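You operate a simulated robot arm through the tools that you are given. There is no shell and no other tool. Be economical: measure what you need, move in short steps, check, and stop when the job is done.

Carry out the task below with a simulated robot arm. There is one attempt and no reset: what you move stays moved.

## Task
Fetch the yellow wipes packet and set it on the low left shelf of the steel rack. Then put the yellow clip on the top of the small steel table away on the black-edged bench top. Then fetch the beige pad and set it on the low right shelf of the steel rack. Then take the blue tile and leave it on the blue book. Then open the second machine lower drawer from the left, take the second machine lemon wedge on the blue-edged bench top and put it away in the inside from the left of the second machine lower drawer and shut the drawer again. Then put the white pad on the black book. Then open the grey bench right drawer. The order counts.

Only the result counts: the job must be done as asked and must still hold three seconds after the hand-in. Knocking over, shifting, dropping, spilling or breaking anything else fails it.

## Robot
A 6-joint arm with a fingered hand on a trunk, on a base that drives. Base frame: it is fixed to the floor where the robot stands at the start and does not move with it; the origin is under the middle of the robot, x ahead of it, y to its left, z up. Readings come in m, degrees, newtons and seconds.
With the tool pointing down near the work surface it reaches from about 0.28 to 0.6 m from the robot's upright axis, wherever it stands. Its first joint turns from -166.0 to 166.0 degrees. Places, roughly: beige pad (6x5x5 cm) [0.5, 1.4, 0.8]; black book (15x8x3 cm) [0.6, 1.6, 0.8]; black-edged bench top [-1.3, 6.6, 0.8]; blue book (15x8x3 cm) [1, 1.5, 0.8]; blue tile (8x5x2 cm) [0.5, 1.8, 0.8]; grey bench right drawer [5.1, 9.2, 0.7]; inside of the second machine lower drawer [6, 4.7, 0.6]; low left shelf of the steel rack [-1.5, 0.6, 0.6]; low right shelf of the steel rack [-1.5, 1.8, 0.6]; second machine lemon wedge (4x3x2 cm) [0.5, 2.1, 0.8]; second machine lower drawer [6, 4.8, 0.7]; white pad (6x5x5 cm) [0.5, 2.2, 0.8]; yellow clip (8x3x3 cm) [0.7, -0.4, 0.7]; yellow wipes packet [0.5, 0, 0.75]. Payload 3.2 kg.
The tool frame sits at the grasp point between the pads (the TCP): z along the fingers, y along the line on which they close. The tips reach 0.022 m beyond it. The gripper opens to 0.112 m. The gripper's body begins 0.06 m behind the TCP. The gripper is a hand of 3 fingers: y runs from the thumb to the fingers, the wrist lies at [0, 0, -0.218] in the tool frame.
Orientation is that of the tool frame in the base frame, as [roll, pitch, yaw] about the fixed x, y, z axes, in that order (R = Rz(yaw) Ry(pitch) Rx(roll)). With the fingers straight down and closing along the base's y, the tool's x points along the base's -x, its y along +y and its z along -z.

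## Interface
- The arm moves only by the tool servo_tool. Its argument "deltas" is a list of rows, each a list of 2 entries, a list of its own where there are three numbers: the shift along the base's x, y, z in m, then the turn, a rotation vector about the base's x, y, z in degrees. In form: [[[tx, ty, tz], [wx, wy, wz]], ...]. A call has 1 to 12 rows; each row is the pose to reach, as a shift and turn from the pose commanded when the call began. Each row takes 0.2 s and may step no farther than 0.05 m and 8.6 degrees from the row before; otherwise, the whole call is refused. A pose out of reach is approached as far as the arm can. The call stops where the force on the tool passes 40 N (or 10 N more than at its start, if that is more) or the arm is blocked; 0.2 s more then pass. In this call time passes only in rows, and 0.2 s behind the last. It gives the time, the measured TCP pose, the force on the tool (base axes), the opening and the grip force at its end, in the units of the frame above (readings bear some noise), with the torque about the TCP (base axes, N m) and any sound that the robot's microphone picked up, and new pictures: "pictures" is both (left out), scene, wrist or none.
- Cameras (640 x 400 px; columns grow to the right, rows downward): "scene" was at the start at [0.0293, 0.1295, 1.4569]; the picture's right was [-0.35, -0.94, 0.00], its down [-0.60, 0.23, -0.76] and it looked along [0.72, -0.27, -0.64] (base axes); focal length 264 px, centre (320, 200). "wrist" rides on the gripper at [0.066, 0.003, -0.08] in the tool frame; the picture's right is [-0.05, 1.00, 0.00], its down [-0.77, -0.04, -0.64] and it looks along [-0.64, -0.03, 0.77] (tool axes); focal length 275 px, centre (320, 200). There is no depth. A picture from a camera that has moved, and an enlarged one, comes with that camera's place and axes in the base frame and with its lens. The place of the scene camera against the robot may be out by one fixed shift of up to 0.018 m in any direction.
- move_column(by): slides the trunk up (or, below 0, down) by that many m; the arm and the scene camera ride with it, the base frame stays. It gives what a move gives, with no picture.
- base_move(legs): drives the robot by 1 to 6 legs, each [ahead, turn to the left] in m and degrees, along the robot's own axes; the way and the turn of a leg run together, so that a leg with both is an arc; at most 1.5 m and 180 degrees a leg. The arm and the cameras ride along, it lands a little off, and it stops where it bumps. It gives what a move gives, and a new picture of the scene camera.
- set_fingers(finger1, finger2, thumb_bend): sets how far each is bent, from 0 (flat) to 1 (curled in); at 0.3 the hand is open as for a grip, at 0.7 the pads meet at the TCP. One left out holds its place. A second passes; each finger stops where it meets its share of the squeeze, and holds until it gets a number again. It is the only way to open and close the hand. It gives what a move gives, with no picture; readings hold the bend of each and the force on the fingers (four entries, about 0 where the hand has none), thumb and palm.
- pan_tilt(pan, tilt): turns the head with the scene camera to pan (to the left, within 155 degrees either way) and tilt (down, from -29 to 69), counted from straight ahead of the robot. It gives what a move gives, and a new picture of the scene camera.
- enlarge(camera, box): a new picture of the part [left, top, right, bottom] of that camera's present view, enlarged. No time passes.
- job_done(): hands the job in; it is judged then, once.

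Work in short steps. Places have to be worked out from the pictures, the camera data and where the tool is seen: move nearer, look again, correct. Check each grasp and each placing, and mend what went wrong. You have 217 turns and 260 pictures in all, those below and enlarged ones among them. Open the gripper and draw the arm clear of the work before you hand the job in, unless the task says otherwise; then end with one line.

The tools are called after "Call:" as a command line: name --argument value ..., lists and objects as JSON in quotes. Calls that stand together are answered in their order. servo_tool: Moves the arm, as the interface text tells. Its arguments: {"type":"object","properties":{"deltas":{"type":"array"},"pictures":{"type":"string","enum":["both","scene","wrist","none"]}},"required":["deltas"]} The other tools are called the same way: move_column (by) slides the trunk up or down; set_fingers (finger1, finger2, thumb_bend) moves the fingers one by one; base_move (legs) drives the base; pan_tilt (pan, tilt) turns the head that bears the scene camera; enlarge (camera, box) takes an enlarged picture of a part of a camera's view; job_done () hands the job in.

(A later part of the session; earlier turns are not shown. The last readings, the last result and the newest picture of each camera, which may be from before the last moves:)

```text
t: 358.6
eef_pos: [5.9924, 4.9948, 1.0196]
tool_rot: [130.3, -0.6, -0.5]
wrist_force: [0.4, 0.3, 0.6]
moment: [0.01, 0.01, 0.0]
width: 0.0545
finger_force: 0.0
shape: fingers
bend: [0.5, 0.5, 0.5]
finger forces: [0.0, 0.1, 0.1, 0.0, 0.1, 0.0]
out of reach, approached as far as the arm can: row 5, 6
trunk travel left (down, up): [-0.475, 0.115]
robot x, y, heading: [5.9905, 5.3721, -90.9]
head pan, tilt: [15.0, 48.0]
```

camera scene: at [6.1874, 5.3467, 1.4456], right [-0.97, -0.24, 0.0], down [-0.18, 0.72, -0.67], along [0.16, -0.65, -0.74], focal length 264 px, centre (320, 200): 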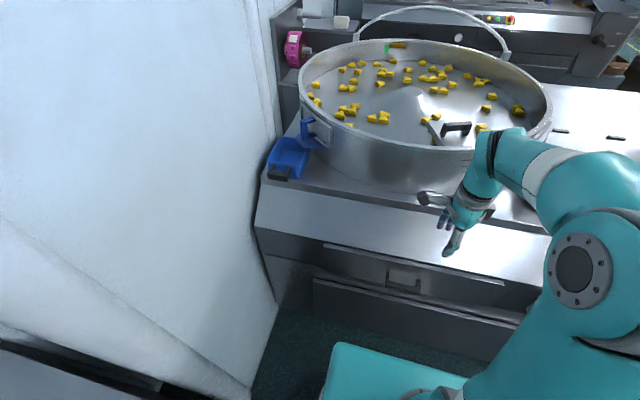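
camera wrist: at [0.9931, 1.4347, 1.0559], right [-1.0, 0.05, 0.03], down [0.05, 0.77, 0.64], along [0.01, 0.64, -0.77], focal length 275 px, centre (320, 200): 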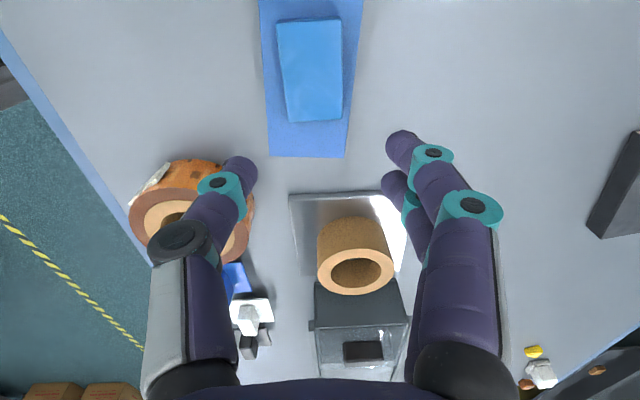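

Triangulating gives the handle at about (6.03, 4.94, 0.67). I'll back the base 8 cm, lower the trunk 0.3 and look with the wrist camera.

Call:
base_move --legs '[[-0.08, 0]]'

Call:
move_column --by -0.3

Call:
servo_tool --deltas '[[[0.02, 0.0, 0.0], [0, 0, 0]], [[0.035, 0.0, 0.0], [0, 0, 0]]]'

```text
t: 359.6
eef_pos: [5.9943, 5.0749, 1.02]
tool_rot: [130.4, -0.7, -0.6]
wrist_force: [-0.2, 0.6, 0.2]
moment: [0.03, 0.02, 0.04]
width: 0.0548
finger_force: 0.0
shape: fingers
bend: [0.5, 0.5, 0.5]
finger forces: [0.1, 0.1, 0.1, 0.0, 0.1, 0.0]
trunk travel left (down, up): [-0.475, 0.115]
robot x, y, heading: [5.9935, 5.4493, -90.9]
head pan, tilt: [15.0, 48.0]
camera scene: at [6.1887, 5.4271, 1.4456], right [-0.97, -0.24, 0.0], down [-0.18, 0.72, -0.67], along [0.16, -0.65, -0.74], focal length 264 px, centre (320, 200)
```

scene: 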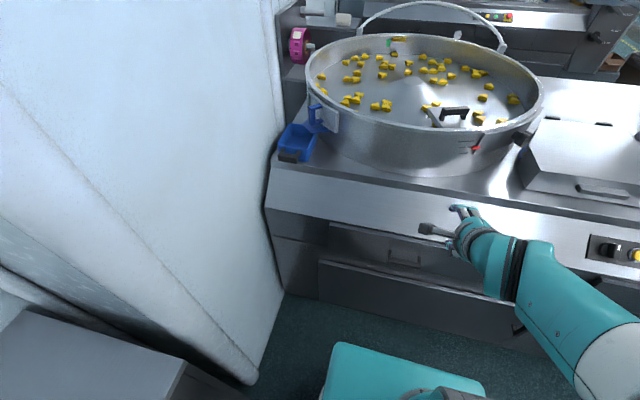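

```text
t: 362.6
eef_pos: [5.9938, 5.0743, 0.7209]
tool_rot: [130.4, -0.7, -0.7]
wrist_force: [-0.9, -0.3, 0.7]
moment: [0.0, 0.0, -0.01]
width: 0.0546
finger_force: 0.0
shape: fingers
bend: [0.5, 0.5, 0.5]
finger forces: [0.1, 0.0, 0.1, 0.0, 0.0, 0.0]
trunk travel left (down, up): [-0.175, 0.415]
robot x, y, heading: [5.9939, 5.4483, -90.9]
head pan, tilt: [15.0, 48.0]
```

```text
t: 363.2
eef_pos: [6.0301, 5.0728, 0.7201]
tool_rot: [130.3, -0.6, -0.7]
wrist_force: [-0.2, 0.3, -0.2]
moment: [-0.01, 0.02, 0.01]
width: 0.0549
finger_force: 0.0
shape: fingers
bend: [0.5, 0.5, 0.5]
finger forces: [0.0, 0.0, 0.0, 0.1, 0.0, 0.0]
out of reach, approached as far as the arm can: row 1
trunk travel left (down, up): [-0.175, 0.415]
robot x, y, heading: [5.9941, 5.4491, -90.9]
head pan, tilt: [15.0, 48.0]
camera scene: at [6.1887, 5.4263, 1.1456], right [-0.97, -0.24, 0.0], down [-0.18, 0.72, -0.67], along [0.16, -0.65, -0.74], focal length 264 px, centre (320, 200)
camera wrist: at [6.096, 5.1323, 0.7753], right [-0.06, -0.65, 0.76], down [-0.77, 0.52, 0.38], along [-0.64, -0.56, -0.53], focal length 275 px, centre (320, 200)
```

scene: 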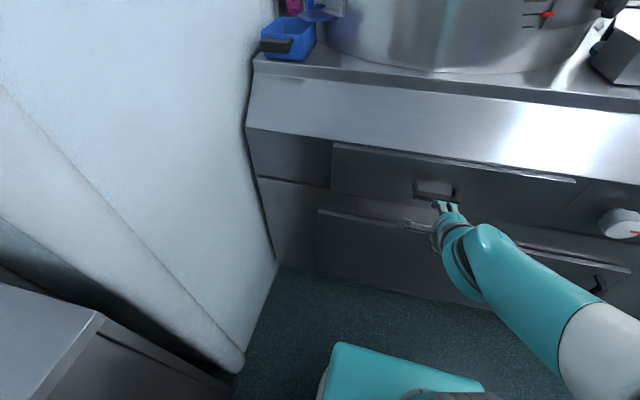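
wrist: 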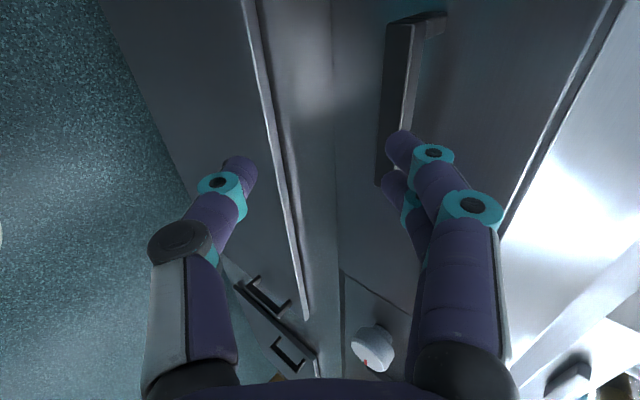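

The bar is at about (6.015, 4.94, 0.685), spanning x 5.955–6.066. I'll reduce the tilt to 32°, narrow the fingers and move to a point on the approach line 10 cm above it.

Call:
set_fingers --finger1 0.56 --finger2 0.56 --thumb_bend 0.5

Call:
servo_tool --deltas '[[[-0.005, -0.02, 0.025], [6, 0, 0]], [[-0.01, -0.045, 0.045], [12, 0, 0]], [[-0.015, -0.08, 0.05], [17.7, 0.5, 0.5]]]'

```text
t: 364.2
eef_pos: [6.03, 5.0737, 0.7208]
tool_rot: [130.4, -0.6, -0.6]
wrist_force: [0.0, 0.0, 0.1]
moment: [0.01, -0.02, -0.01]
width: 0.0471
finger_force: 0.0
shape: fingers
bend: [0.56, 0.56, 0.5]
finger forces: [0.1, 0.1, 0.0, 0.0, 0.0, 0.1]
trunk travel left (down, up): [-0.175, 0.415]
robot x, y, heading: [5.9905, 5.4493, -90.6]
head pan, tilt: [15.0, 48.0]
```

```text
t: 365.0
eef_pos: [6.0141, 4.9939, 0.7693]
tool_rot: [148.2, -0.1, -0.2]
wrist_force: [0.1, 0.2, -0.4]
moment: [0.01, 0.0, 0.02]
width: 0.0469
finger_force: 0.1
shape: fingers
bend: [0.56, 0.56, 0.5]
finger forces: [0.0, 0.0, 0.1, 0.0, 0.0, 0.1]
trunk travel left (down, up): [-0.175, 0.415]
robot x, y, heading: [5.9932, 5.452, -90.7]
head pan, tilt: [15.0, 48.0]
camera scene: at [6.1887, 5.4266, 1.1456], right [-0.97, -0.24, 0.0], down [-0.18, 0.72, -0.67], along [0.16, -0.65, -0.74], focal length 264 px, centre (320, 200)
camera wrist: at [6.0811, 5.035, 0.8398], right [-0.05, -0.85, 0.53], down [-0.77, 0.37, 0.52], along [-0.64, -0.38, -0.67], focal length 275 px, centre (320, 200)
```

scene: 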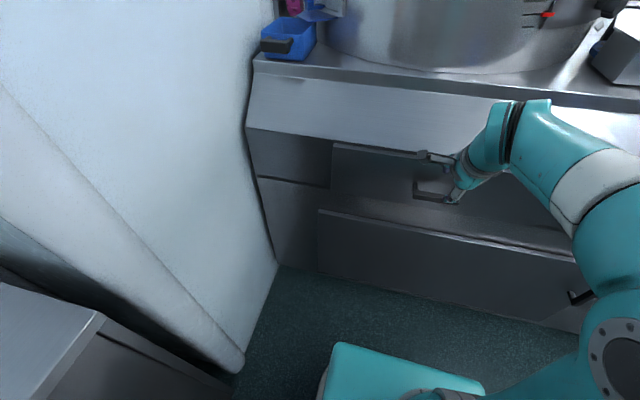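
wrist: 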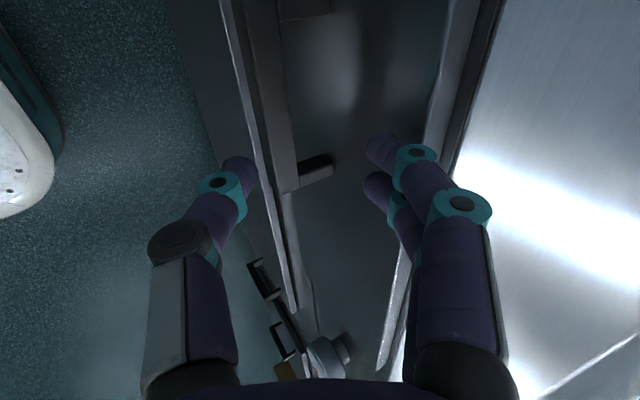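

Updated view: the bar is at about (6.017, 4.975, 0.693) with a gap of about 3 cm behind it. I'll shift toward the thumb side, then advance around the bar.

Call:
servo_tool --deltas '[[[0.003, 0.02, -0.013], [0, 0, 0]], [[0.003, 0.008, -0.033], [0, 0, 0]], [[0.003, 0.0, -0.045], [0, 0, 0]]]'

```text
t: 365.8
eef_pos: [6.0176, 4.9945, 0.7258]
tool_rot: [148.1, 0.0, -0.2]
wrist_force: [0.4, -0.2, -0.2]
moment: [0.0, 0.0, 0.01]
width: 0.0469
finger_force: 0.0
shape: fingers
bend: [0.56, 0.56, 0.5]
finger forces: [0.0, 0.0, 0.0, 0.0, 0.1, 0.0]
trunk travel left (down, up): [-0.175, 0.415]
robot x, y, heading: [5.9923, 5.4498, -90.9]
head pan, tilt: [15.0, 48.0]
camera scene: at [6.1887, 5.4263, 1.1456], right [-0.97, -0.24, 0.0], down [-0.18, 0.72, -0.67], along [0.16, -0.65, -0.74], focal length 264 px, centre (320, 200)
camera wrist: at [6.084, 5.0335, 0.7953], right [-0.05, -0.85, 0.53], down [-0.77, 0.37, 0.52], along [-0.64, -0.38, -0.67], focal length 275 px, centre (320, 200)
```

scene: 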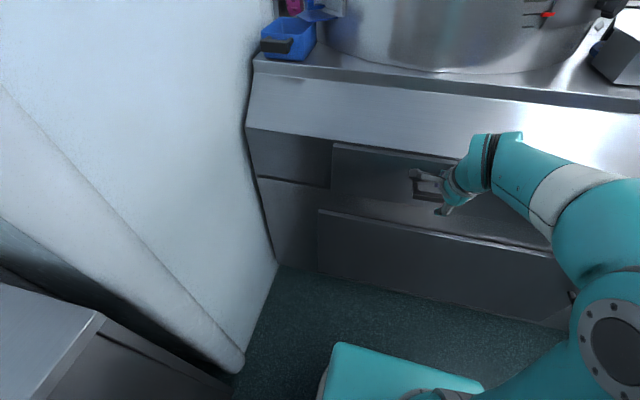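
wrist: 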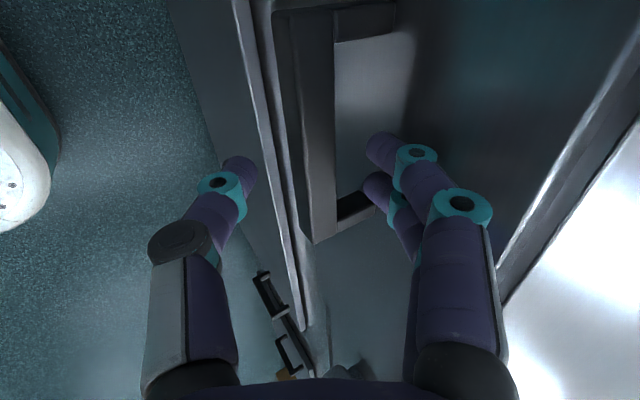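

The bar lies between thumb and fingers, and the fingers are over the gap. I'll advance 3.5 cm along the fingers, then close.

Call:
servo_tool --deltas '[[[0, -0.006, -0.01], [0, 0, 0]], [[0, -0.012, -0.02], [0, 0, 0]], [[0, -0.018, -0.03], [0, 0, 0]]]' --pictures "wrist"

```text
t: 366.6
eef_pos: [6.0171, 4.9778, 0.6945]
tool_rot: [148.0, -0.1, -0.3]
wrist_force: [-0.3, 27.2, 9.4]
moment: [-0.51, 0.03, -0.03]
width: 0.0326
finger_force: 14.5
shape: fingers
bend: [0.63, 0.63, 0.5]
finger forces: [13.9, 13.9, 0.0, 0.0, 0.0, 0.1]
trunk travel left (down, up): [-0.175, 0.415]
robot x, y, heading: [5.9922, 5.4536, -91.1]
head pan, tilt: [15.0, 48.0]
camera wrist: at [6.0839, 5.018, 0.7658], right [-0.05, -0.85, 0.53], down [-0.77, 0.37, 0.52], along [-0.64, -0.38, -0.67], focal length 275 px, centre (320, 200)
```

wrist: 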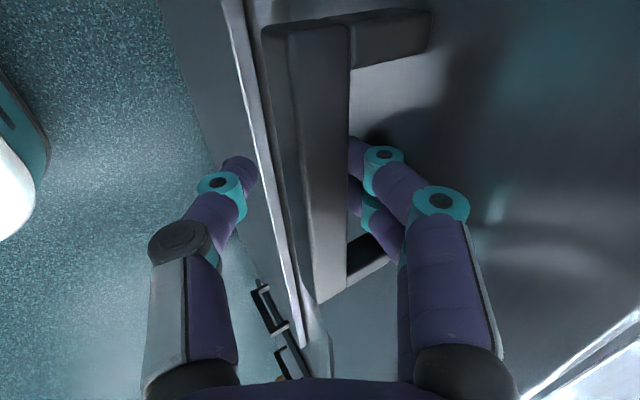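

The fingers are behind the bar and touching the drawer face. I'll close to grip it.

Call:
set_fingers --finger1 0.72 --finger2 0.72 --thumb_bend 0.75

Call:
servo_tool --deltas '[[[0, 0.02, 0], [0, 0, 0]], [[0, 0.04, 0], [0, 0, 0]]]' --pictures "both"

```text
t: 367.6
eef_pos: [6.0179, 4.9752, 0.6946]
tool_rot: [148.2, 0.1, -0.2]
wrist_force: [-0.8, -1.0, -4.6]
moment: [-0.09, 0.04, 0.03]
width: 0.0001
finger_force: 1.9
shape: fingers
bend: [0.72, 0.72, 0.72]
finger forces: [0.0, 0.0, 0.0, 0.0, 4.2, 0.1]
trunk travel left (down, up): [-0.175, 0.415]
robot x, y, heading: [5.9919, 5.4517, -91.0]
head pan, tilt: [15.0, 48.0]
```

```text
t: 368.2
eef_pos: [6.0192, 5.0162, 0.6962]
tool_rot: [148.2, 0.0, -0.2]
wrist_force: [-0.8, 0.9, -0.9]
moment: [-0.03, -0.01, 0.0]
width: 0.0
finger_force: 0.3
shape: fingers
bend: [0.71, 0.71, 0.75]
finger forces: [0.0, 0.1, 0.1, 0.0, 0.9, 0.0]
trunk travel left (down, up): [-0.175, 0.415]
robot x, y, heading: [5.9952, 5.4502, -90.7]
head pan, tilt: [15.0, 48.0]
camera scene: at [6.1887, 5.4264, 1.1456], right [-0.97, -0.24, 0.0], down [-0.18, 0.72, -0.67], along [0.16, -0.65, -0.74], focal length 264 px, centre (320, 200)
camera wrist: at [6.0843, 5.0558, 0.7651], right [-0.05, -0.85, 0.53], down [-0.77, 0.37, 0.52], along [-0.64, -0.38, -0.67], focal length 275 px, centre (320, 200)
```

scene: 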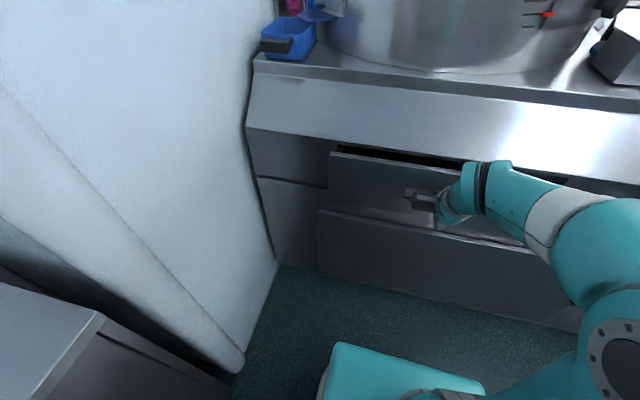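
wrist: 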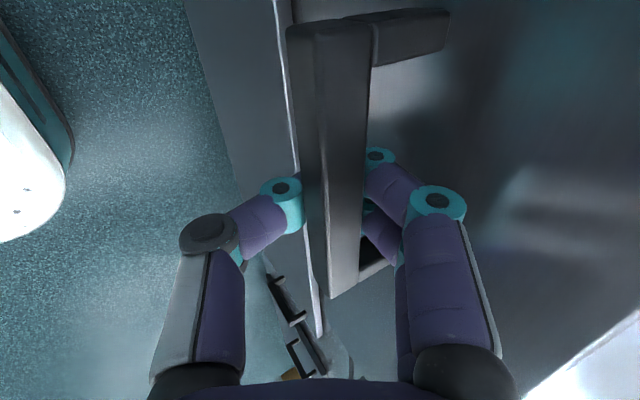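

The drawer is sliding out with the fingers hooked around the bar. I'll pull further by backing the base.

Call:
base_move --legs '[[-0.16, 0]]'

```text
t: 369.6
eef_pos: [6.0206, 5.1735, 0.6938]
tool_rot: [148.1, 0.1, -0.3]
wrist_force: [-0.2, -0.7, -0.7]
moment: [0.01, 0.01, 0.0]
width: 0.0002
finger_force: 0.0
shape: fingers
bend: [0.71, 0.71, 0.75]
finger forces: [0.0, 0.0, 0.0, 0.0, 0.6, 0.0]
trunk travel left (down, up): [-0.175, 0.415]
robot x, y, heading: [5.9958, 5.6148, -90.7]
head pan, tilt: [15.0, 48.0]
camera scene: at [6.1911, 5.585, 1.1456], right [-0.97, -0.24, 0.0], down [-0.18, 0.72, -0.67], along [0.16, -0.65, -0.74], focal length 264 px, centre (320, 200)
```

scene: 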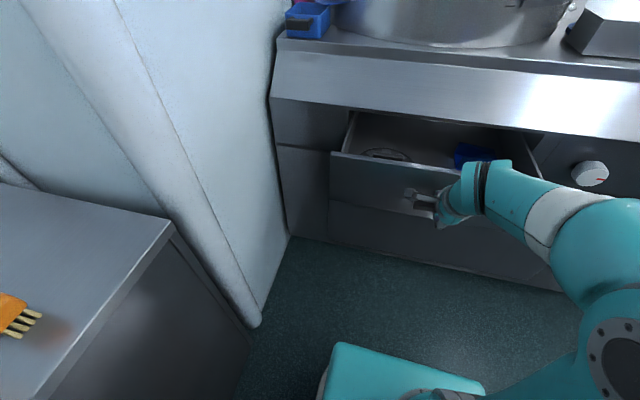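

The drawer is open about 0.2 m, with items visible inside. I'll pull a little more to be sure it's fully open.

Call:
base_move --legs '[[-0.08, 0]]'

```text
t: 370.7
eef_pos: [6.021, 5.2534, 0.6954]
tool_rot: [148.2, 0.0, -0.4]
wrist_force: [-0.2, 0.1, -2.1]
moment: [0.0, -0.01, 0.02]
width: 0.0
finger_force: 0.7
shape: fingers
bend: [0.71, 0.71, 0.75]
finger forces: [0.0, 0.0, 0.0, 0.0, 0.5, 0.0]
trunk travel left (down, up): [-0.175, 0.415]
robot x, y, heading: [5.9965, 5.6865, -91.1]
head pan, tilt: [15.0, 48.0]
camera scene: at [6.1925, 5.6639, 1.1456], right [-0.97, -0.24, 0.0], down [-0.18, 0.72, -0.67], along [0.16, -0.65, -0.74], focal length 264 px, centre (320, 200)
```

scene: 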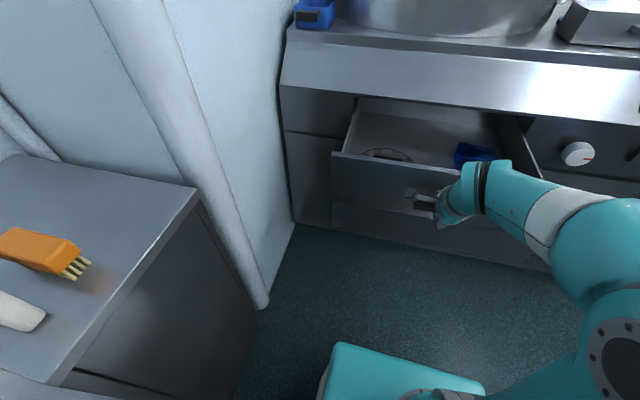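

Open about 0.27 m, enough. I'll open the fingers slightly and withdraw along the finger axis.

Call:
set_fingers --finger1 0.6 --finger2 0.6 --thumb_bend 0.45

Call:
servo_tool --deltas '[[[0, 0.012, 0.02], [0, 0, 0]], [[0, 0.027, 0.042], [0, 0, 0]], [[0, 0.045, 0.07], [0, 0, 0]], [[0, 0.055, 0.1], [0, 0, 0]]]'

```text
t: 371.7
eef_pos: [6.0216, 5.254, 0.6952]
tool_rot: [148.2, 0.0, -0.4]
wrist_force: [-0.2, 0.1, 0.5]
moment: [-0.02, 0.02, -0.01]
width: 0.0475
finger_force: 0.1
shape: fingers
bend: [0.6, 0.6, 0.45]
finger forces: [0.0, 0.0, 0.1, 0.1, 0.0, 0.1]
trunk travel left (down, up): [-0.175, 0.415]
robot x, y, heading: [5.9961, 5.6928, -91.2]
head pan, tilt: [15.0, 48.0]
```

```text
t: 372.7
eef_pos: [6.0214, 5.3094, 0.7933]
tool_rot: [148.2, 0.0, -0.4]
wrist_force: [-0.6, -0.3, 0.9]
moment: [-0.03, 0.0, 0.02]
width: 0.0485
finger_force: 0.0
shape: fingers
bend: [0.6, 0.6, 0.45]
finger forces: [0.0, 0.0, 0.0, 0.1, 0.0, 0.0]
trunk travel left (down, up): [-0.175, 0.415]
robot x, y, heading: [5.994, 5.6921, -90.9]
head pan, tilt: [15.0, 48.0]
camera scene: at [6.1925, 5.664, 1.1456], right [-0.97, -0.24, 0.0], down [-0.18, 0.72, -0.67], along [0.16, -0.65, -0.74], focal length 264 px, centre (320, 200)
camera wrist: at [6.0878, 5.349, 0.8634], right [-0.05, -0.85, 0.53], down [-0.77, 0.37, 0.52], along [-0.64, -0.38, -0.67], focal length 275 px, centre (320, 200)
```

scene: 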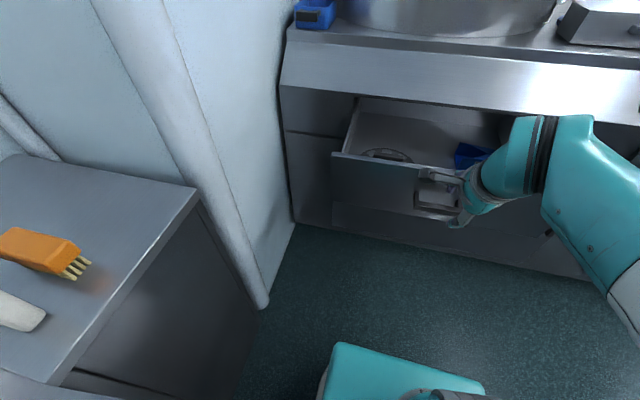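
wrist: 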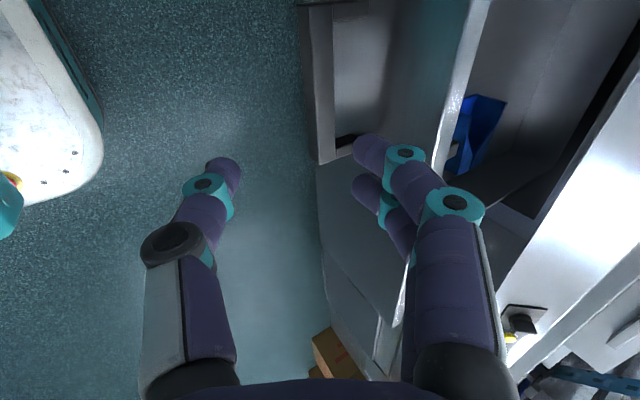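

Released and clear; the drawer stays open. Before turning I'll raise the trunk and check the clearance to the cabinet on my left.

Call:
move_column --by 0.3

Call:
pan_tilt --pan 75 --tilt 55

```text
t: 375.7
eef_pos: [6.022, 5.3097, 1.0945]
tool_rot: [148.0, 0.0, -0.5]
wrist_force: [1.0, 0.1, -0.7]
moment: [0.01, 0.0, -0.01]
width: 0.0486
finger_force: 0.1
shape: fingers
bend: [0.6, 0.6, 0.45]
finger forces: [0.0, 0.0, 0.0, 0.0, 0.0, 0.0]
trunk travel left (down, up): [-0.475, 0.115]
robot x, y, heading: [5.9965, 5.686, -91.0]
head pan, tilt: [15.0, 48.0]
```

```text
t: 377.0
eef_pos: [6.0221, 5.3095, 1.0937]
tool_rot: [148.1, 0.0, -0.3]
wrist_force: [-0.6, -0.4, 0.6]
moment: [0.0, -0.01, -0.01]
width: 0.0484
finger_force: 0.1
shape: fingers
bend: [0.6, 0.6, 0.45]
finger forces: [0.0, 0.1, 0.1, 0.0, 0.1, 0.0]
trunk travel left (down, up): [-0.475, 0.115]
robot x, y, heading: [5.9935, 5.6883, -90.9]
head pan, tilt: [75.0, 55.0]
camera scene: at [6.2427, 5.7207, 1.4364], right [-0.28, -0.96, 0.0], down [-0.79, 0.23, -0.57], along [0.55, -0.16, -0.82], focal length 264 px, centre (320, 200)
```

scene: 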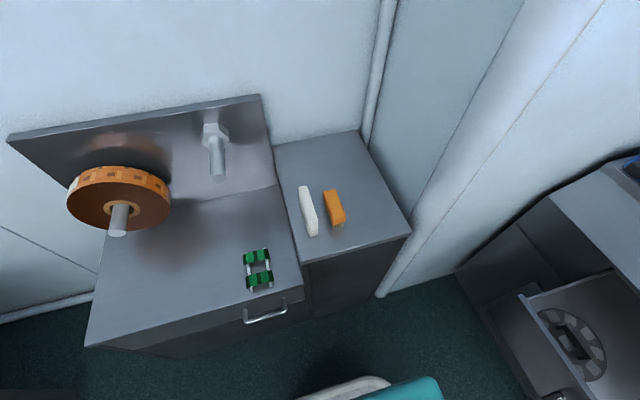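

Enough clearance (cabinet front x≈6.43). I'll turn and drive back out of the aisle to x≈2.4, looking west for a shorter way between the benches.

Call:
base_move --legs '[[0, -89.5], [1.2, 0], [1.2, 0], [1.2, 0]]'

Call:
pan_tilt --pan 0 --tilt 20

```text
t: 398.4
eef_pos: [1.9721, 5.6704, 1.0929]
tool_rot: [148.2, -0.2, -90.6]
wrist_force: [0.6, 0.2, -0.1]
moment: [-0.01, 0.0, 0.03]
width: 0.0483
finger_force: 0.1
shape: fingers
bend: [0.6, 0.6, 0.45]
finger forces: [0.0, 0.0, 0.0, 0.1, 0.0, 0.1]
trunk travel left (down, up): [-0.475, 0.115]
robot x, y, heading: [2.3557, 5.6934, 178.9]
head pan, tilt: [75.0, 55.0]
camera scene: at [2.4, 5.4523, 1.4364], right [-0.96, 0.28, 0.0], down [0.23, 0.79, -0.57], along [-0.16, -0.55, -0.82], focal length 264 px, centre (320, 200)
```

scene: 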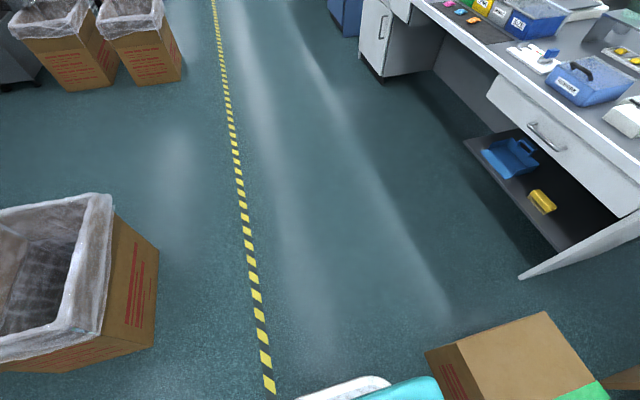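

```text
t: 399.9
eef_pos: [1.9723, 5.6705, 1.0936]
tool_rot: [148.2, 0.0, -90.5]
wrist_force: [-0.7, -0.2, -0.3]
moment: [0.01, 0.01, -0.04]
width: 0.0482
finger_force: 0.2
shape: fingers
bend: [0.6, 0.6, 0.45]
finger forces: [0.0, 0.0, 0.0, 0.0, 0.1, 0.1]
trunk travel left (down, up): [-0.475, 0.115]
robot x, y, heading: [2.3513, 5.6977, 178.9]
head pan, tilt: [0.0, 20.0]
camera scene: at [2.3271, 5.5233, 1.4884], right [0.02, 1.0, 0.0], down [0.34, -0.01, -0.94], along [-0.94, 0.02, -0.34], focal length 264 px, centre (320, 200)
```

scene: 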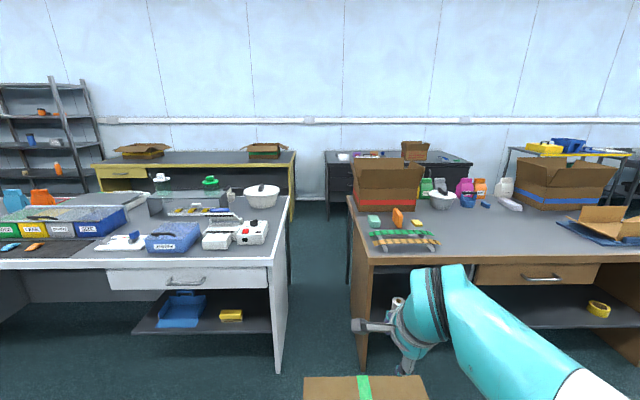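

The gap between the white and brown benches (≈0.48 m) is too tight. I'll check the way round the north end.

Call:
pan_tilt --pan -60 --tilt 20

```text
t: 401.2
eef_pos: [1.9728, 5.6708, 1.0934]
tool_rot: [148.1, 0.0, -90.4]
wrist_force: [-0.1, 0.0, 1.5]
moment: [-0.01, -0.02, -0.01]
width: 0.0483
finger_force: 0.1
shape: fingers
bend: [0.6, 0.6, 0.45]
finger forces: [0.0, 0.0, 0.0, 0.0, 0.0, 0.1]
trunk travel left (down, up): [-0.475, 0.115]
robot x, y, heading: [2.355, 5.6954, 178.8]
head pan, tilt: [-60.0, 20.0]
camera scene: at [2.3751, 5.6031, 1.4885], right [0.88, 0.48, 0.0], down [0.17, -0.3, -0.94], along [-0.45, 0.82, -0.34], focal length 264 px, centre (320, 200)
```

scene: 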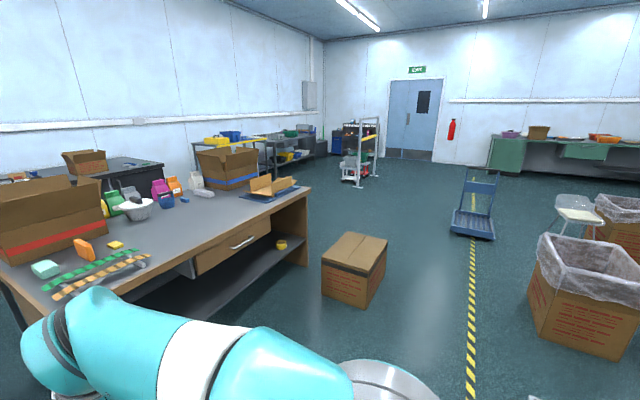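

The north end is open: bench end at y≈7.44, a box at (1.76, 7.4). I'll go up to y≈8.15 and across to the west corridor.

Call:
base_move --legs '[[0, -88.8], [1.2, 0], [1.25, 0], [0, 90], [1.35, 0], [1.35, 0]]'

Call:
pan_tilt --pan 60 --tilt 20

```text
t: 433.3
eef_pos: [-0.77, 8.0704, 1.0941]
tool_rot: [148.1, 0.0, -89.2]
wrist_force: [0.8, 0.5, -0.1]
moment: [0.0, -0.01, -0.01]
width: 0.0484
finger_force: 0.0
shape: fingers
bend: [0.6, 0.6, 0.45]
finger forces: [0.0, 0.0, 0.0, 0.1, 0.0, 0.0]
trunk travel left (down, up): [-0.475, 0.115]
robot x, y, heading: [-0.3917, 8.1041, -179.6]
head pan, tilt: [-60.0, 20.0]
camera scene: at [-0.3667, 8.0113, 1.4885], right [0.86, 0.5, 0.0], down [0.17, -0.3, -0.94], along [-0.47, 0.81, -0.34], focal length 264 px, centre (320, 200)
```

scene: 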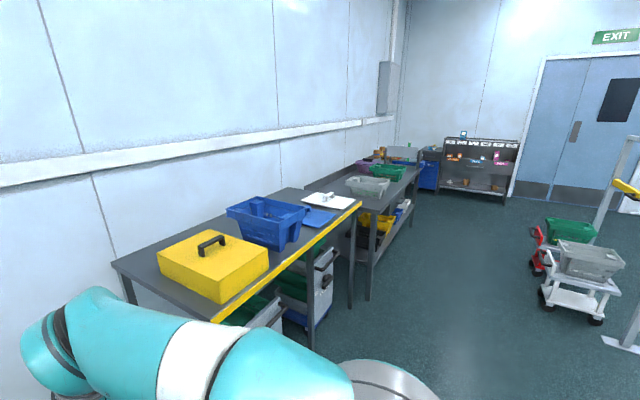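

```text
t: 435.3
eef_pos: [-0.7709, 8.0708, 1.0936]
tool_rot: [148.1, -0.1, -89.2]
wrist_force: [0.8, 0.2, 1.3]
moment: [-0.02, 0.02, 0.0]
width: 0.0481
finger_force: 0.0
shape: fingers
bend: [0.6, 0.6, 0.45]
finger forces: [0.0, 0.1, 0.0, 0.0, 0.0, 0.1]
trunk travel left (down, up): [-0.475, 0.115]
robot x, y, heading: [-0.3889, 8.1006, -180.0]
head pan, tilt: [60.0, 20.0]
camera scene: at [-0.366, 7.85, 1.4885], right [-0.87, 0.5, 0.0], down [0.17, 0.3, -0.94], along [-0.47, -0.82, -0.34], focal length 264 px, centre (320, 200)
```

scene: 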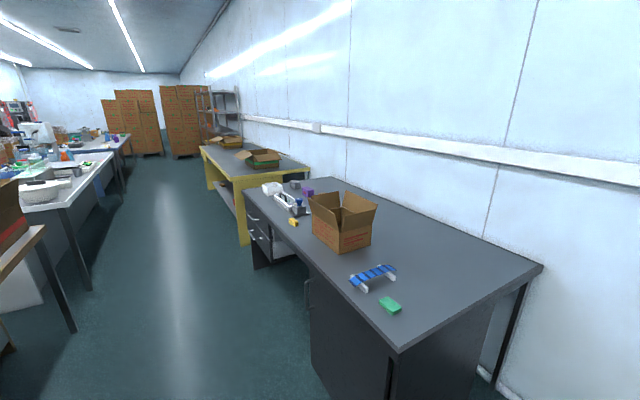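

The corridor south is clear. I'll drive down it to y≈2.2.

Call:
base_move --legs '[[0, 92.0], [1.5, 0], [1.5, 0], [1.5, 0], [1.4, 0]]'

```text
t: 467.4
eef_pos: [0.1479, 1.8396, 1.0943]
tool_rot: [148.2, 0.0, 6.5]
wrist_force: [-0.3, -0.3, 0.2]
moment: [0.01, 0.01, 0.0]
width: 0.0483
finger_force: 0.2
shape: fingers
bend: [0.6, 0.6, 0.45]
finger forces: [0.0, 0.0, 0.0, 0.1, 0.0, 0.0]
trunk travel left (down, up): [-0.475, 0.115]
robot x, y, heading: [0.0761, 2.2157, -83.9]
head pan, tilt: [60.0, 20.0]
camera scene: at [0.3328, 2.2473, 1.4885], right [-0.41, -0.91, 0.0], down [-0.31, 0.14, -0.94], along [0.86, -0.39, -0.34], focal length 264 px, centre (320, 200)
```

scene: 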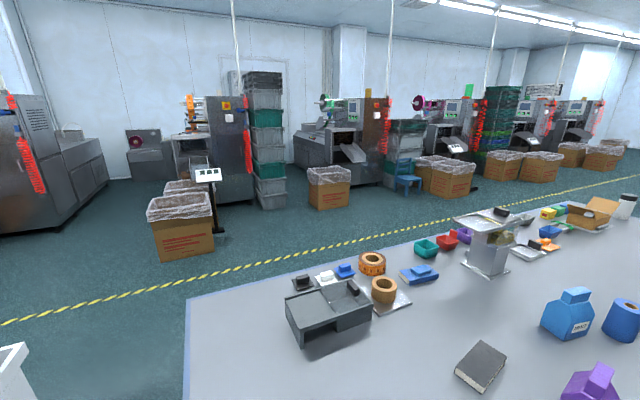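

I've drifted close to the bench edge. I'll arc away to the corridor middle, then come back to face the bench at y≈2.12.

Call:
base_move --legs '[[0.45, -46], [0.22, 0], [0, -140], [0.47, 0], [0, -90]]'

Call:
pan_tilt --pan 0 --tilt 42

```text
t: 483.4
eef_pos: [0.1894, 2.1357, 1.0938]
tool_rot: [148.1, -0.1, 90.8]
wrist_force: [-0.3, 0.0, -0.2]
moment: [0.02, 0.0, -0.03]
width: 0.0485
finger_force: 0.0
shape: fingers
bend: [0.6, 0.6, 0.45]
finger forces: [0.0, 0.0, 0.0, 0.0, 0.0, 0.0]
trunk travel left (down, up): [-0.475, 0.115]
robot x, y, heading: [-0.1885, 2.1016, -0.0]
head pan, tilt: [60.0, 20.0]
camera scene: at [-0.1952, 2.3421, 1.4885], right [0.87, -0.5, 0.0], down [-0.17, -0.3, -0.94], along [0.47, 0.82, -0.34], focal length 264 px, centre (320, 200)
```

scene: 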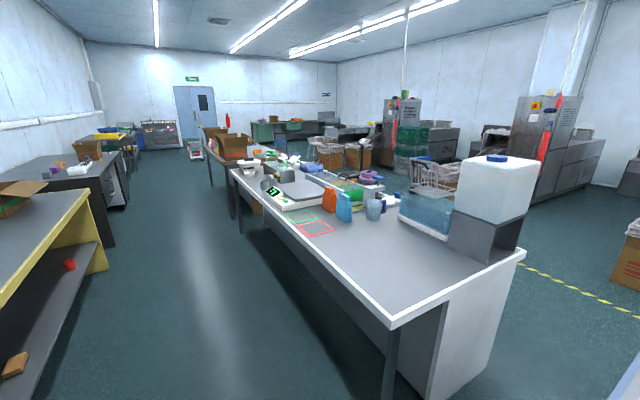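

```text
t: 484.7
eef_pos: [0.1906, 2.1344, 1.0933]
tool_rot: [148.1, -0.1, 90.8]
wrist_force: [0.8, 0.0, 0.5]
moment: [-0.02, -0.01, 0.01]
width: 0.0483
finger_force: 0.1
shape: fingers
bend: [0.6, 0.6, 0.45]
finger forces: [0.0, 0.1, 0.0, 0.0, 0.0, 0.0]
trunk travel left (down, up): [-0.475, 0.115]
robot x, y, heading: [-0.1893, 2.1004, 0.3]
head pan, tilt: [0.0, 42.0]
camera scene: at [-0.1579, 2.2617, 1.4541], right [0.0, -1.0, 0.0], down [-0.67, 0.0, -0.74], along [0.74, 0.0, -0.67], focal length 264 px, centre (320, 200)
```

scene: 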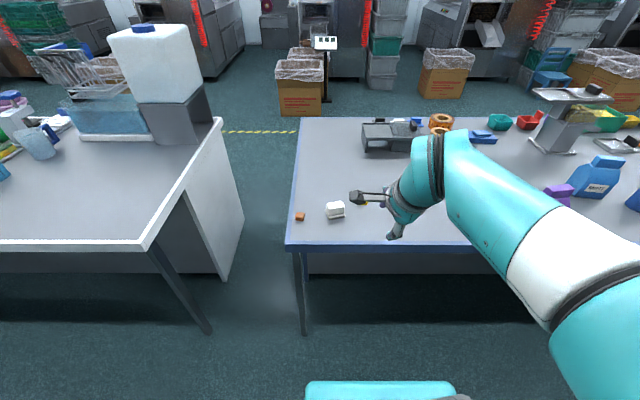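

I'll untilt the hand to vertical and drive 0.17 m ahead, then look down at the wedge.

Call:
servo_tool --deltas '[[[0.02, -0.01, -0.02], [0, 8, 0]], [[0.04, -0.02, -0.05], [0, 16, 0]], [[0.06, -0.03, -0.08], [0, 24, 0]], [[0.08, -0.03, -0.1], [0, 32, 0]]]' --pictures "none"

Call:
base_move --legs '[[0.18, 0]]'

Call:
servo_tool --deltas '[[[0.03, 0, 0], [0, 0, 0]], [[0.06, 0, 0], [0, 0, 0]]]' --pictures "wrist"

```text
t: 485.7
eef_pos: [0.2678, 2.1051, 0.9931]
tool_rot: [-179.7, -0.5, 90.6]
wrist_force: [0.2, 0.3, 0.4]
moment: [0.0, 0.07, -0.01]
width: 0.0484
finger_force: 0.0
shape: fingers
bend: [0.6, 0.6, 0.45]
finger forces: [0.1, 0.0, 0.0, 0.0, 0.0, 0.1]
trunk travel left (down, up): [-0.475, 0.115]
robot x, y, heading: [-0.1923, 2.1003, -0.0]
head pan, tilt: [0.0, 42.0]
```

```text
t: 487.2
eef_pos: [0.4466, 2.1054, 0.9921]
tool_rot: [-179.9, -0.4, 90.6]
wrist_force: [-0.6, 0.8, -0.3]
moment: [0.01, 0.02, -0.02]
width: 0.0483
finger_force: 0.0
shape: fingers
bend: [0.6, 0.6, 0.45]
finger forces: [0.1, 0.0, 0.0, 0.0, 0.0, 0.0]
trunk travel left (down, up): [-0.475, 0.115]
robot x, y, heading: [-0.0098, 2.1003, 0.0]
head pan, tilt: [0.0, 42.0]
camera scene: at [0.0224, 2.2621, 1.4541], right [0.0, -1.0, 0.0], down [-0.67, 0.0, -0.74], along [0.74, 0.0, -0.67], focal length 264 px, centre (320, 200)
```

scene: 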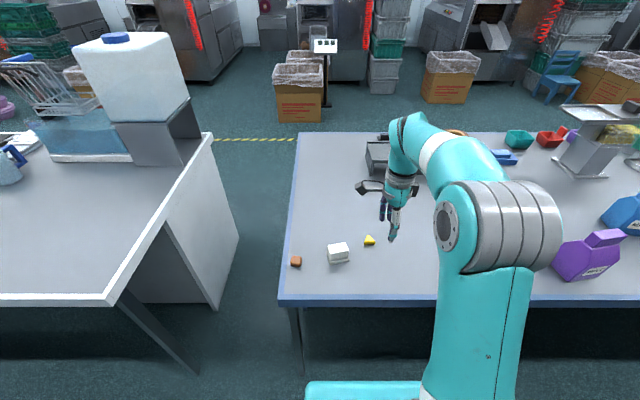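

```text
t: 487.8
eef_pos: [0.5064, 2.1066, 0.9912]
tool_rot: [-179.7, -0.3, 90.6]
wrist_force: [-0.3, -0.1, -0.6]
moment: [0.01, 0.02, 0.0]
width: 0.0483
finger_force: 0.1
shape: fingers
bend: [0.6, 0.6, 0.45]
finger forces: [0.0, 0.1, 0.0, 0.1, 0.0, 0.0]
trunk travel left (down, up): [-0.475, 0.115]
robot x, y, heading: [-0.0082, 2.1018, 0.0]
head pan, tilt: [0.0, 42.0]
camera wrist: at [0.5091, 2.1719, 1.073], right [1.0, -0.04, 0.0], down [-0.03, -0.78, 0.63], along [-0.03, -0.63, -0.78], focal length 275 px, centre (320, 200)
```

wrist: 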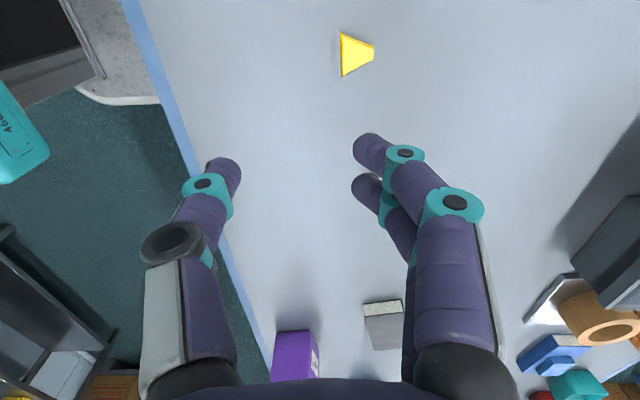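

The wedge is at about (0.54, 2.113), with its parallel faces across x. I'll set the opening evenly and go down for a closer look.

Call:
set_fingers --finger1 0.47 --finger2 0.47 --thumb_bend 0.47

Call:
servo_tool --deltas '[[[0.012, 0.002, -0.04], [0, 0, 0]], [[0.025, 0.005, -0.08], [0, 0, 0]], [[0.034, 0.007, -0.12], [0, 0, 0]], [[0.034, 0.007, -0.135], [0, 0, 0]]]' --pictures "wrist"

```text
t: 488.8
eef_pos: [0.5063, 2.106, 0.9927]
tool_rot: [-180.0, -0.3, 90.6]
wrist_force: [0.2, 0.3, 0.0]
moment: [-0.01, 0.0, 0.03]
width: 0.0638
finger_force: 0.1
shape: fingers
bend: [0.47, 0.47, 0.47]
finger forces: [0.2, 0.0, 0.1, 0.0, 0.1, 0.0]
trunk travel left (down, up): [-0.475, 0.115]
robot x, y, heading: [-0.0121, 2.102, -0.0]
head pan, tilt: [0.0, 42.0]
```

```text
t: 489.8
eef_pos: [0.5408, 2.1147, 0.8568]
tool_rot: [-179.9, -0.4, 90.6]
wrist_force: [0.4, 0.1, 0.3]
moment: [0.0, 0.0, -0.01]
width: 0.0637
finger_force: 0.0
shape: fingers
bend: [0.47, 0.47, 0.47]
finger forces: [0.0, 0.1, 0.0, 0.0, 0.0, 0.0]
trunk travel left (down, up): [-0.475, 0.115]
robot x, y, heading: [-0.0098, 2.1021, 0.0]
head pan, tilt: [0.0, 42.0]
camera wrist: at [0.5429, 2.1804, 0.9372], right [1.0, -0.04, 0.0], down [-0.03, -0.78, 0.63], along [-0.02, -0.63, -0.78], focal length 275 px, centre (320, 200)
```

wrist: 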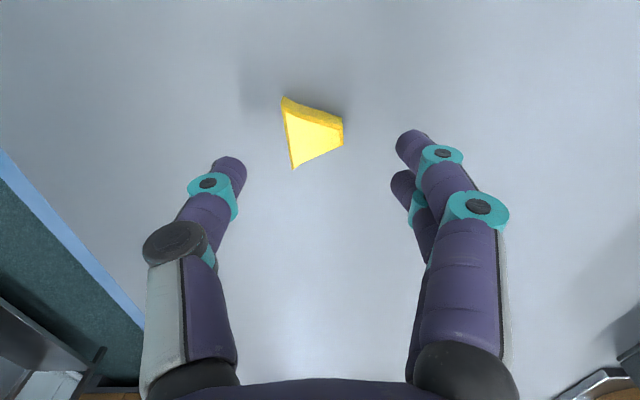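

Aligned within a few mm. I'll go down to contact.

Call:
servo_tool --deltas '[[[-0.004, -0.003, -0.015], [0, 0, 0]], [[-0.004, -0.003, -0.024], [0, 0, 0]], [[-0.004, -0.003, -0.029], [0, 0, 0]], [[-0.004, -0.003, -0.034], [0, 0, 0]], [[-0.004, -0.003, -0.039], [0, 0, 0]], [[-0.004, -0.003, -0.044], [0, 0, 0]]]' --pictures "wrist"

```text
t: 491.0
eef_pos: [0.5385, 2.1098, 0.8274]
tool_rot: [179.4, -0.4, 90.6]
wrist_force: [3.4, -0.1, 21.1]
moment: [-0.05, 0.96, 0.0]
width: 0.066
finger_force: 10.8
shape: fingers
bend: [0.47, 0.47, 0.48]
finger forces: [0.1, 0.3, 0.0, 0.0, 21.6, 0.1]
trunk travel left (down, up): [-0.475, 0.115]
robot x, y, heading: [-0.0086, 2.1029, 0.1]
head pan, tilt: [0.0, 42.0]
stopped in row 5: the force on the tool passed its limit at 46 N (the readings are from after the stop); the commanded pose is now the measured one
camera wrist: at [0.5406, 2.1763, 0.9076], right [1.0, -0.04, 0.01], down [-0.04, -0.78, 0.63], along [-0.01, -0.63, -0.78], focal length 275 px, centre (320, 200)
```

wrist: 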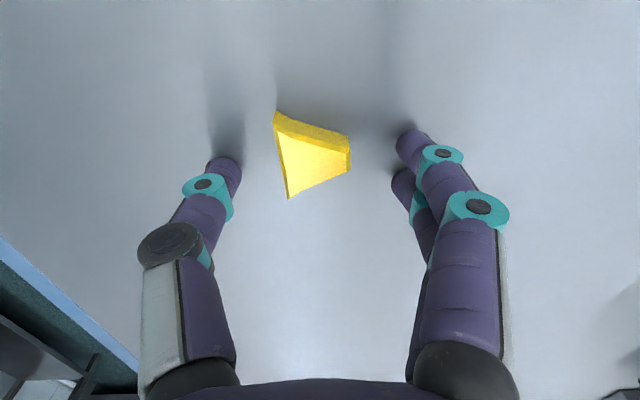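

Contact. I'll ease 3 mm and close gently on the wedge.

Call:
servo_tool --deltas '[[[-0.002, 0.001, 0.003], [0, 0, 0]]]' --pictures "none"

Call:
set_fingers --finger1 0.78 --finger2 0.78 --thumb_bend 0.78

Call:
servo_tool --deltas '[[[0, 0.0, 0.03], [0, 0, 0]], [[0, 0, 0.07], [0, 0, 0]], [[0, 0, 0.11], [0, 0, 0]]]' --pictures "wrist"

```text
t: 491.4
eef_pos: [0.5363, 2.1101, 0.8273]
tool_rot: [179.7, -0.5, 90.6]
wrist_force: [1.6, -3.6, 10.1]
moment: [-0.1, 0.34, 0.15]
width: 0.0626
finger_force: 4.4
shape: fingers
bend: [0.47, 0.47, 0.48]
finger forces: [0.1, 0.0, 0.0, 0.0, 9.2, 0.1]
trunk travel left (down, up): [-0.475, 0.115]
robot x, y, heading: [-0.013, 2.1012, 0.3]
head pan, tilt: [0.0, 42.0]
```

```text
t: 492.4
eef_pos: [0.5361, 2.1115, 0.8277]
tool_rot: [179.6, -0.4, 90.6]
wrist_force: [0.0, -0.5, -0.9]
moment: [0.0, 0.01, -0.02]
width: 0.0216
finger_force: 17.1
shape: fingers
bend: [0.64, 0.75, 0.67]
finger forces: [12.0, 5.6, 0.1, 0.1, 15.9, 0.0]
trunk travel left (down, up): [-0.475, 0.115]
robot x, y, heading: [-0.0109, 2.1037, 0.1]
head pan, tilt: [0.0, 42.0]
```

```text
t: 493.2
eef_pos: [0.5375, 2.1111, 0.9372]
tool_rot: [179.6, -0.4, 90.6]
wrist_force: [0.1, -0.2, -0.4]
moment: [0.01, -0.01, 0.03]
width: 0.0217
finger_force: 16.8
shape: fingers
bend: [0.64, 0.75, 0.67]
finger forces: [11.8, 5.0, 0.0, 0.1, 15.7, 0.1]
trunk travel left (down, up): [-0.475, 0.115]
robot x, y, heading: [-0.0111, 2.1038, -0.0]
head pan, tilt: [0.0, 42.0]
camera wrist: at [0.5386, 2.1767, 1.0177], right [1.0, -0.04, 0.01], down [-0.03, -0.78, 0.63], along [-0.02, -0.63, -0.78], focal length 275 px, centre (320, 200)
```

wrist: 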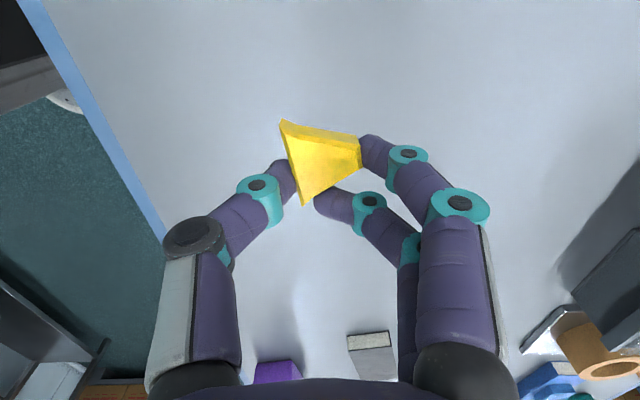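

The wedge is held by all three digits. I'll retract and start the drive back by the north route.

Call:
servo_tool --deltas '[[[-0.04, 0.0, 0.02], [0, 0, 0]], [[-0.08, 0, 0.04], [0, 0, 0]], [[-0.12, 0, 0.06], [0, 0, 0]], [[-0.15, 0, 0.07], [0, 0, 0]]]' --pictures "none"

Call:
base_move --legs '[[-0.35, 0], [0, 90], [1.5, 0], [1.5, 0]]'

```text
t: 494.2
eef_pos: [0.3875, 2.1104, 1.008]
tool_rot: [179.6, -0.5, 90.7]
wrist_force: [-0.5, 0.4, -0.5]
moment: [0.01, 0.0, 0.01]
width: 0.0216
finger_force: 15.7
shape: fingers
bend: [0.64, 0.76, 0.67]
finger forces: [11.8, 4.7, 0.0, 0.1, 15.5, 0.0]
trunk travel left (down, up): [-0.475, 0.115]
robot x, y, heading: [-0.011, 2.1017, 0.1]
head pan, tilt: [0.0, 42.0]
```

```text
t: 514.3
eef_pos: [-0.333, 5.5085, 1.0065]
tool_rot: [179.6, -0.4, -179.6]
wrist_force: [-0.7, -0.4, 0.6]
moment: [0.01, 0.0, -0.01]
width: 0.0217
finger_force: 15.7
shape: fingers
bend: [0.65, 0.76, 0.68]
finger forces: [11.3, 4.8, 0.1, 0.0, 14.9, 0.0]
trunk travel left (down, up): [-0.475, 0.115]
robot x, y, heading: [-0.3317, 5.1079, 89.8]
head pan, tilt: [0.0, 42.0]
camera scene: at [-0.4839, 5.1275, 1.4541], right [1.0, 0.0, 0.0], down [0.0, -0.67, -0.74], along [0.0, 0.74, -0.67], focal length 264 px, centre (320, 200)
```

scene: 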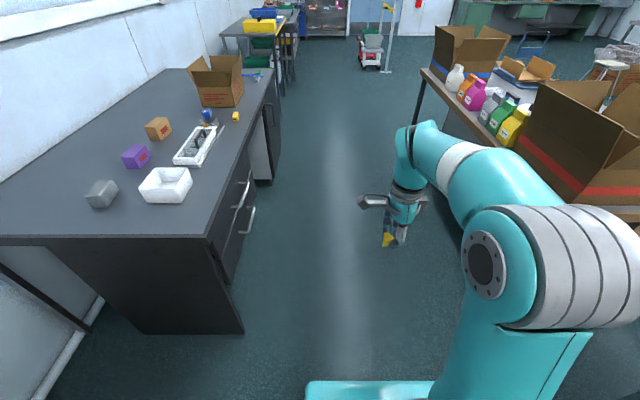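

On track, wedge still held. On around the north end.

Call:
base_move --legs '[[1.5, 0], [1.53, 0], [0, -90], [1.4, 0], [1.35, 0], [0, -90]]'

```text
refused: 1.53 is not a number from -1.5 to 1.5
```

Call:
base_move --legs '[[1.5, 0], [1.5, 0], [0, -90], [1.4, 0], [1.35, 0], [0, -90]]'

```text
t: 549.4
eef_pos: [2.3936, 7.5336, 1.0076]
tool_rot: [179.6, -0.5, -3.6]
wrist_force: [0.9, 0.8, 0.8]
moment: [-0.03, 0.05, 0.01]
width: 0.0206
finger_force: 15.1
shape: fingers
bend: [0.65, 0.76, 0.68]
finger forces: [10.9, 5.0, 0.0, 0.0, 14.2, 0.0]
trunk travel left (down, up): [-0.475, 0.115]
robot x, y, heading: [2.4157, 7.9333, -93.7]
head pan, tilt: [0.0, 42.0]
camera scene: at [2.5884, 7.8896, 1.4541], right [-1.0, 0.07, 0.0], down [0.05, 0.67, -0.74], along [-0.05, -0.74, -0.67], focal length 264 px, centre (320, 200)
```

scene: 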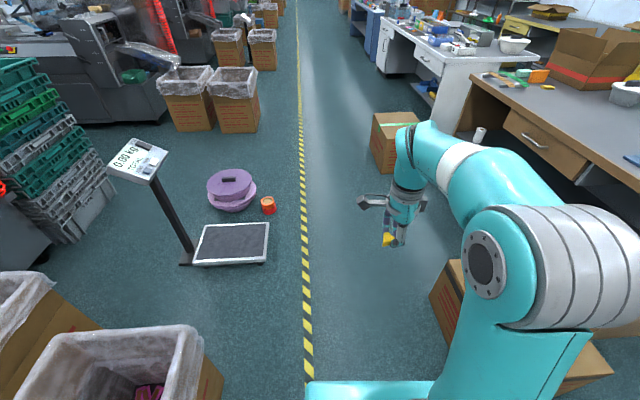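

Lane clear between the boxes (x≤2.02) and the floor scale (x≥2.86). I'll continue down and turn into the machine aisle.

Call:
base_move --legs '[[0, 4], [1.15, 0], [1.1, 0], [0, 90], [1.5, 0]]'

```text
t: 571.7
eef_pos: [4.3045, 5.7475, 1.0078]
tool_rot: [179.6, -0.4, 91.5]
wrist_force: [0.0, 0.0, -0.3]
moment: [-0.01, 0.01, 0.0]
width: 0.0207
finger_force: 15.2
shape: fingers
bend: [0.65, 0.76, 0.68]
finger forces: [10.8, 5.0, 0.1, 0.0, 13.9, 0.0]
trunk travel left (down, up): [-0.475, 0.115]
robot x, y, heading: [3.9038, 5.7333, 1.0]
head pan, tilt: [0.0, 42.0]
camera scene: at [3.9364, 5.8942, 1.4541], right [0.02, -1.0, 0.0], down [-0.67, -0.01, -0.74], along [0.74, 0.01, -0.67], focal length 264 px, centre (320, 200)
```

scene: 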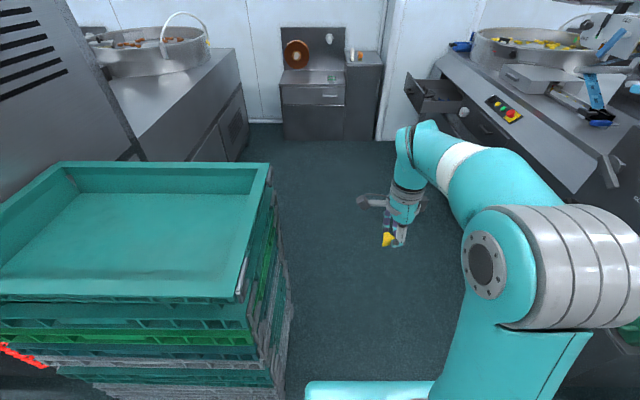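

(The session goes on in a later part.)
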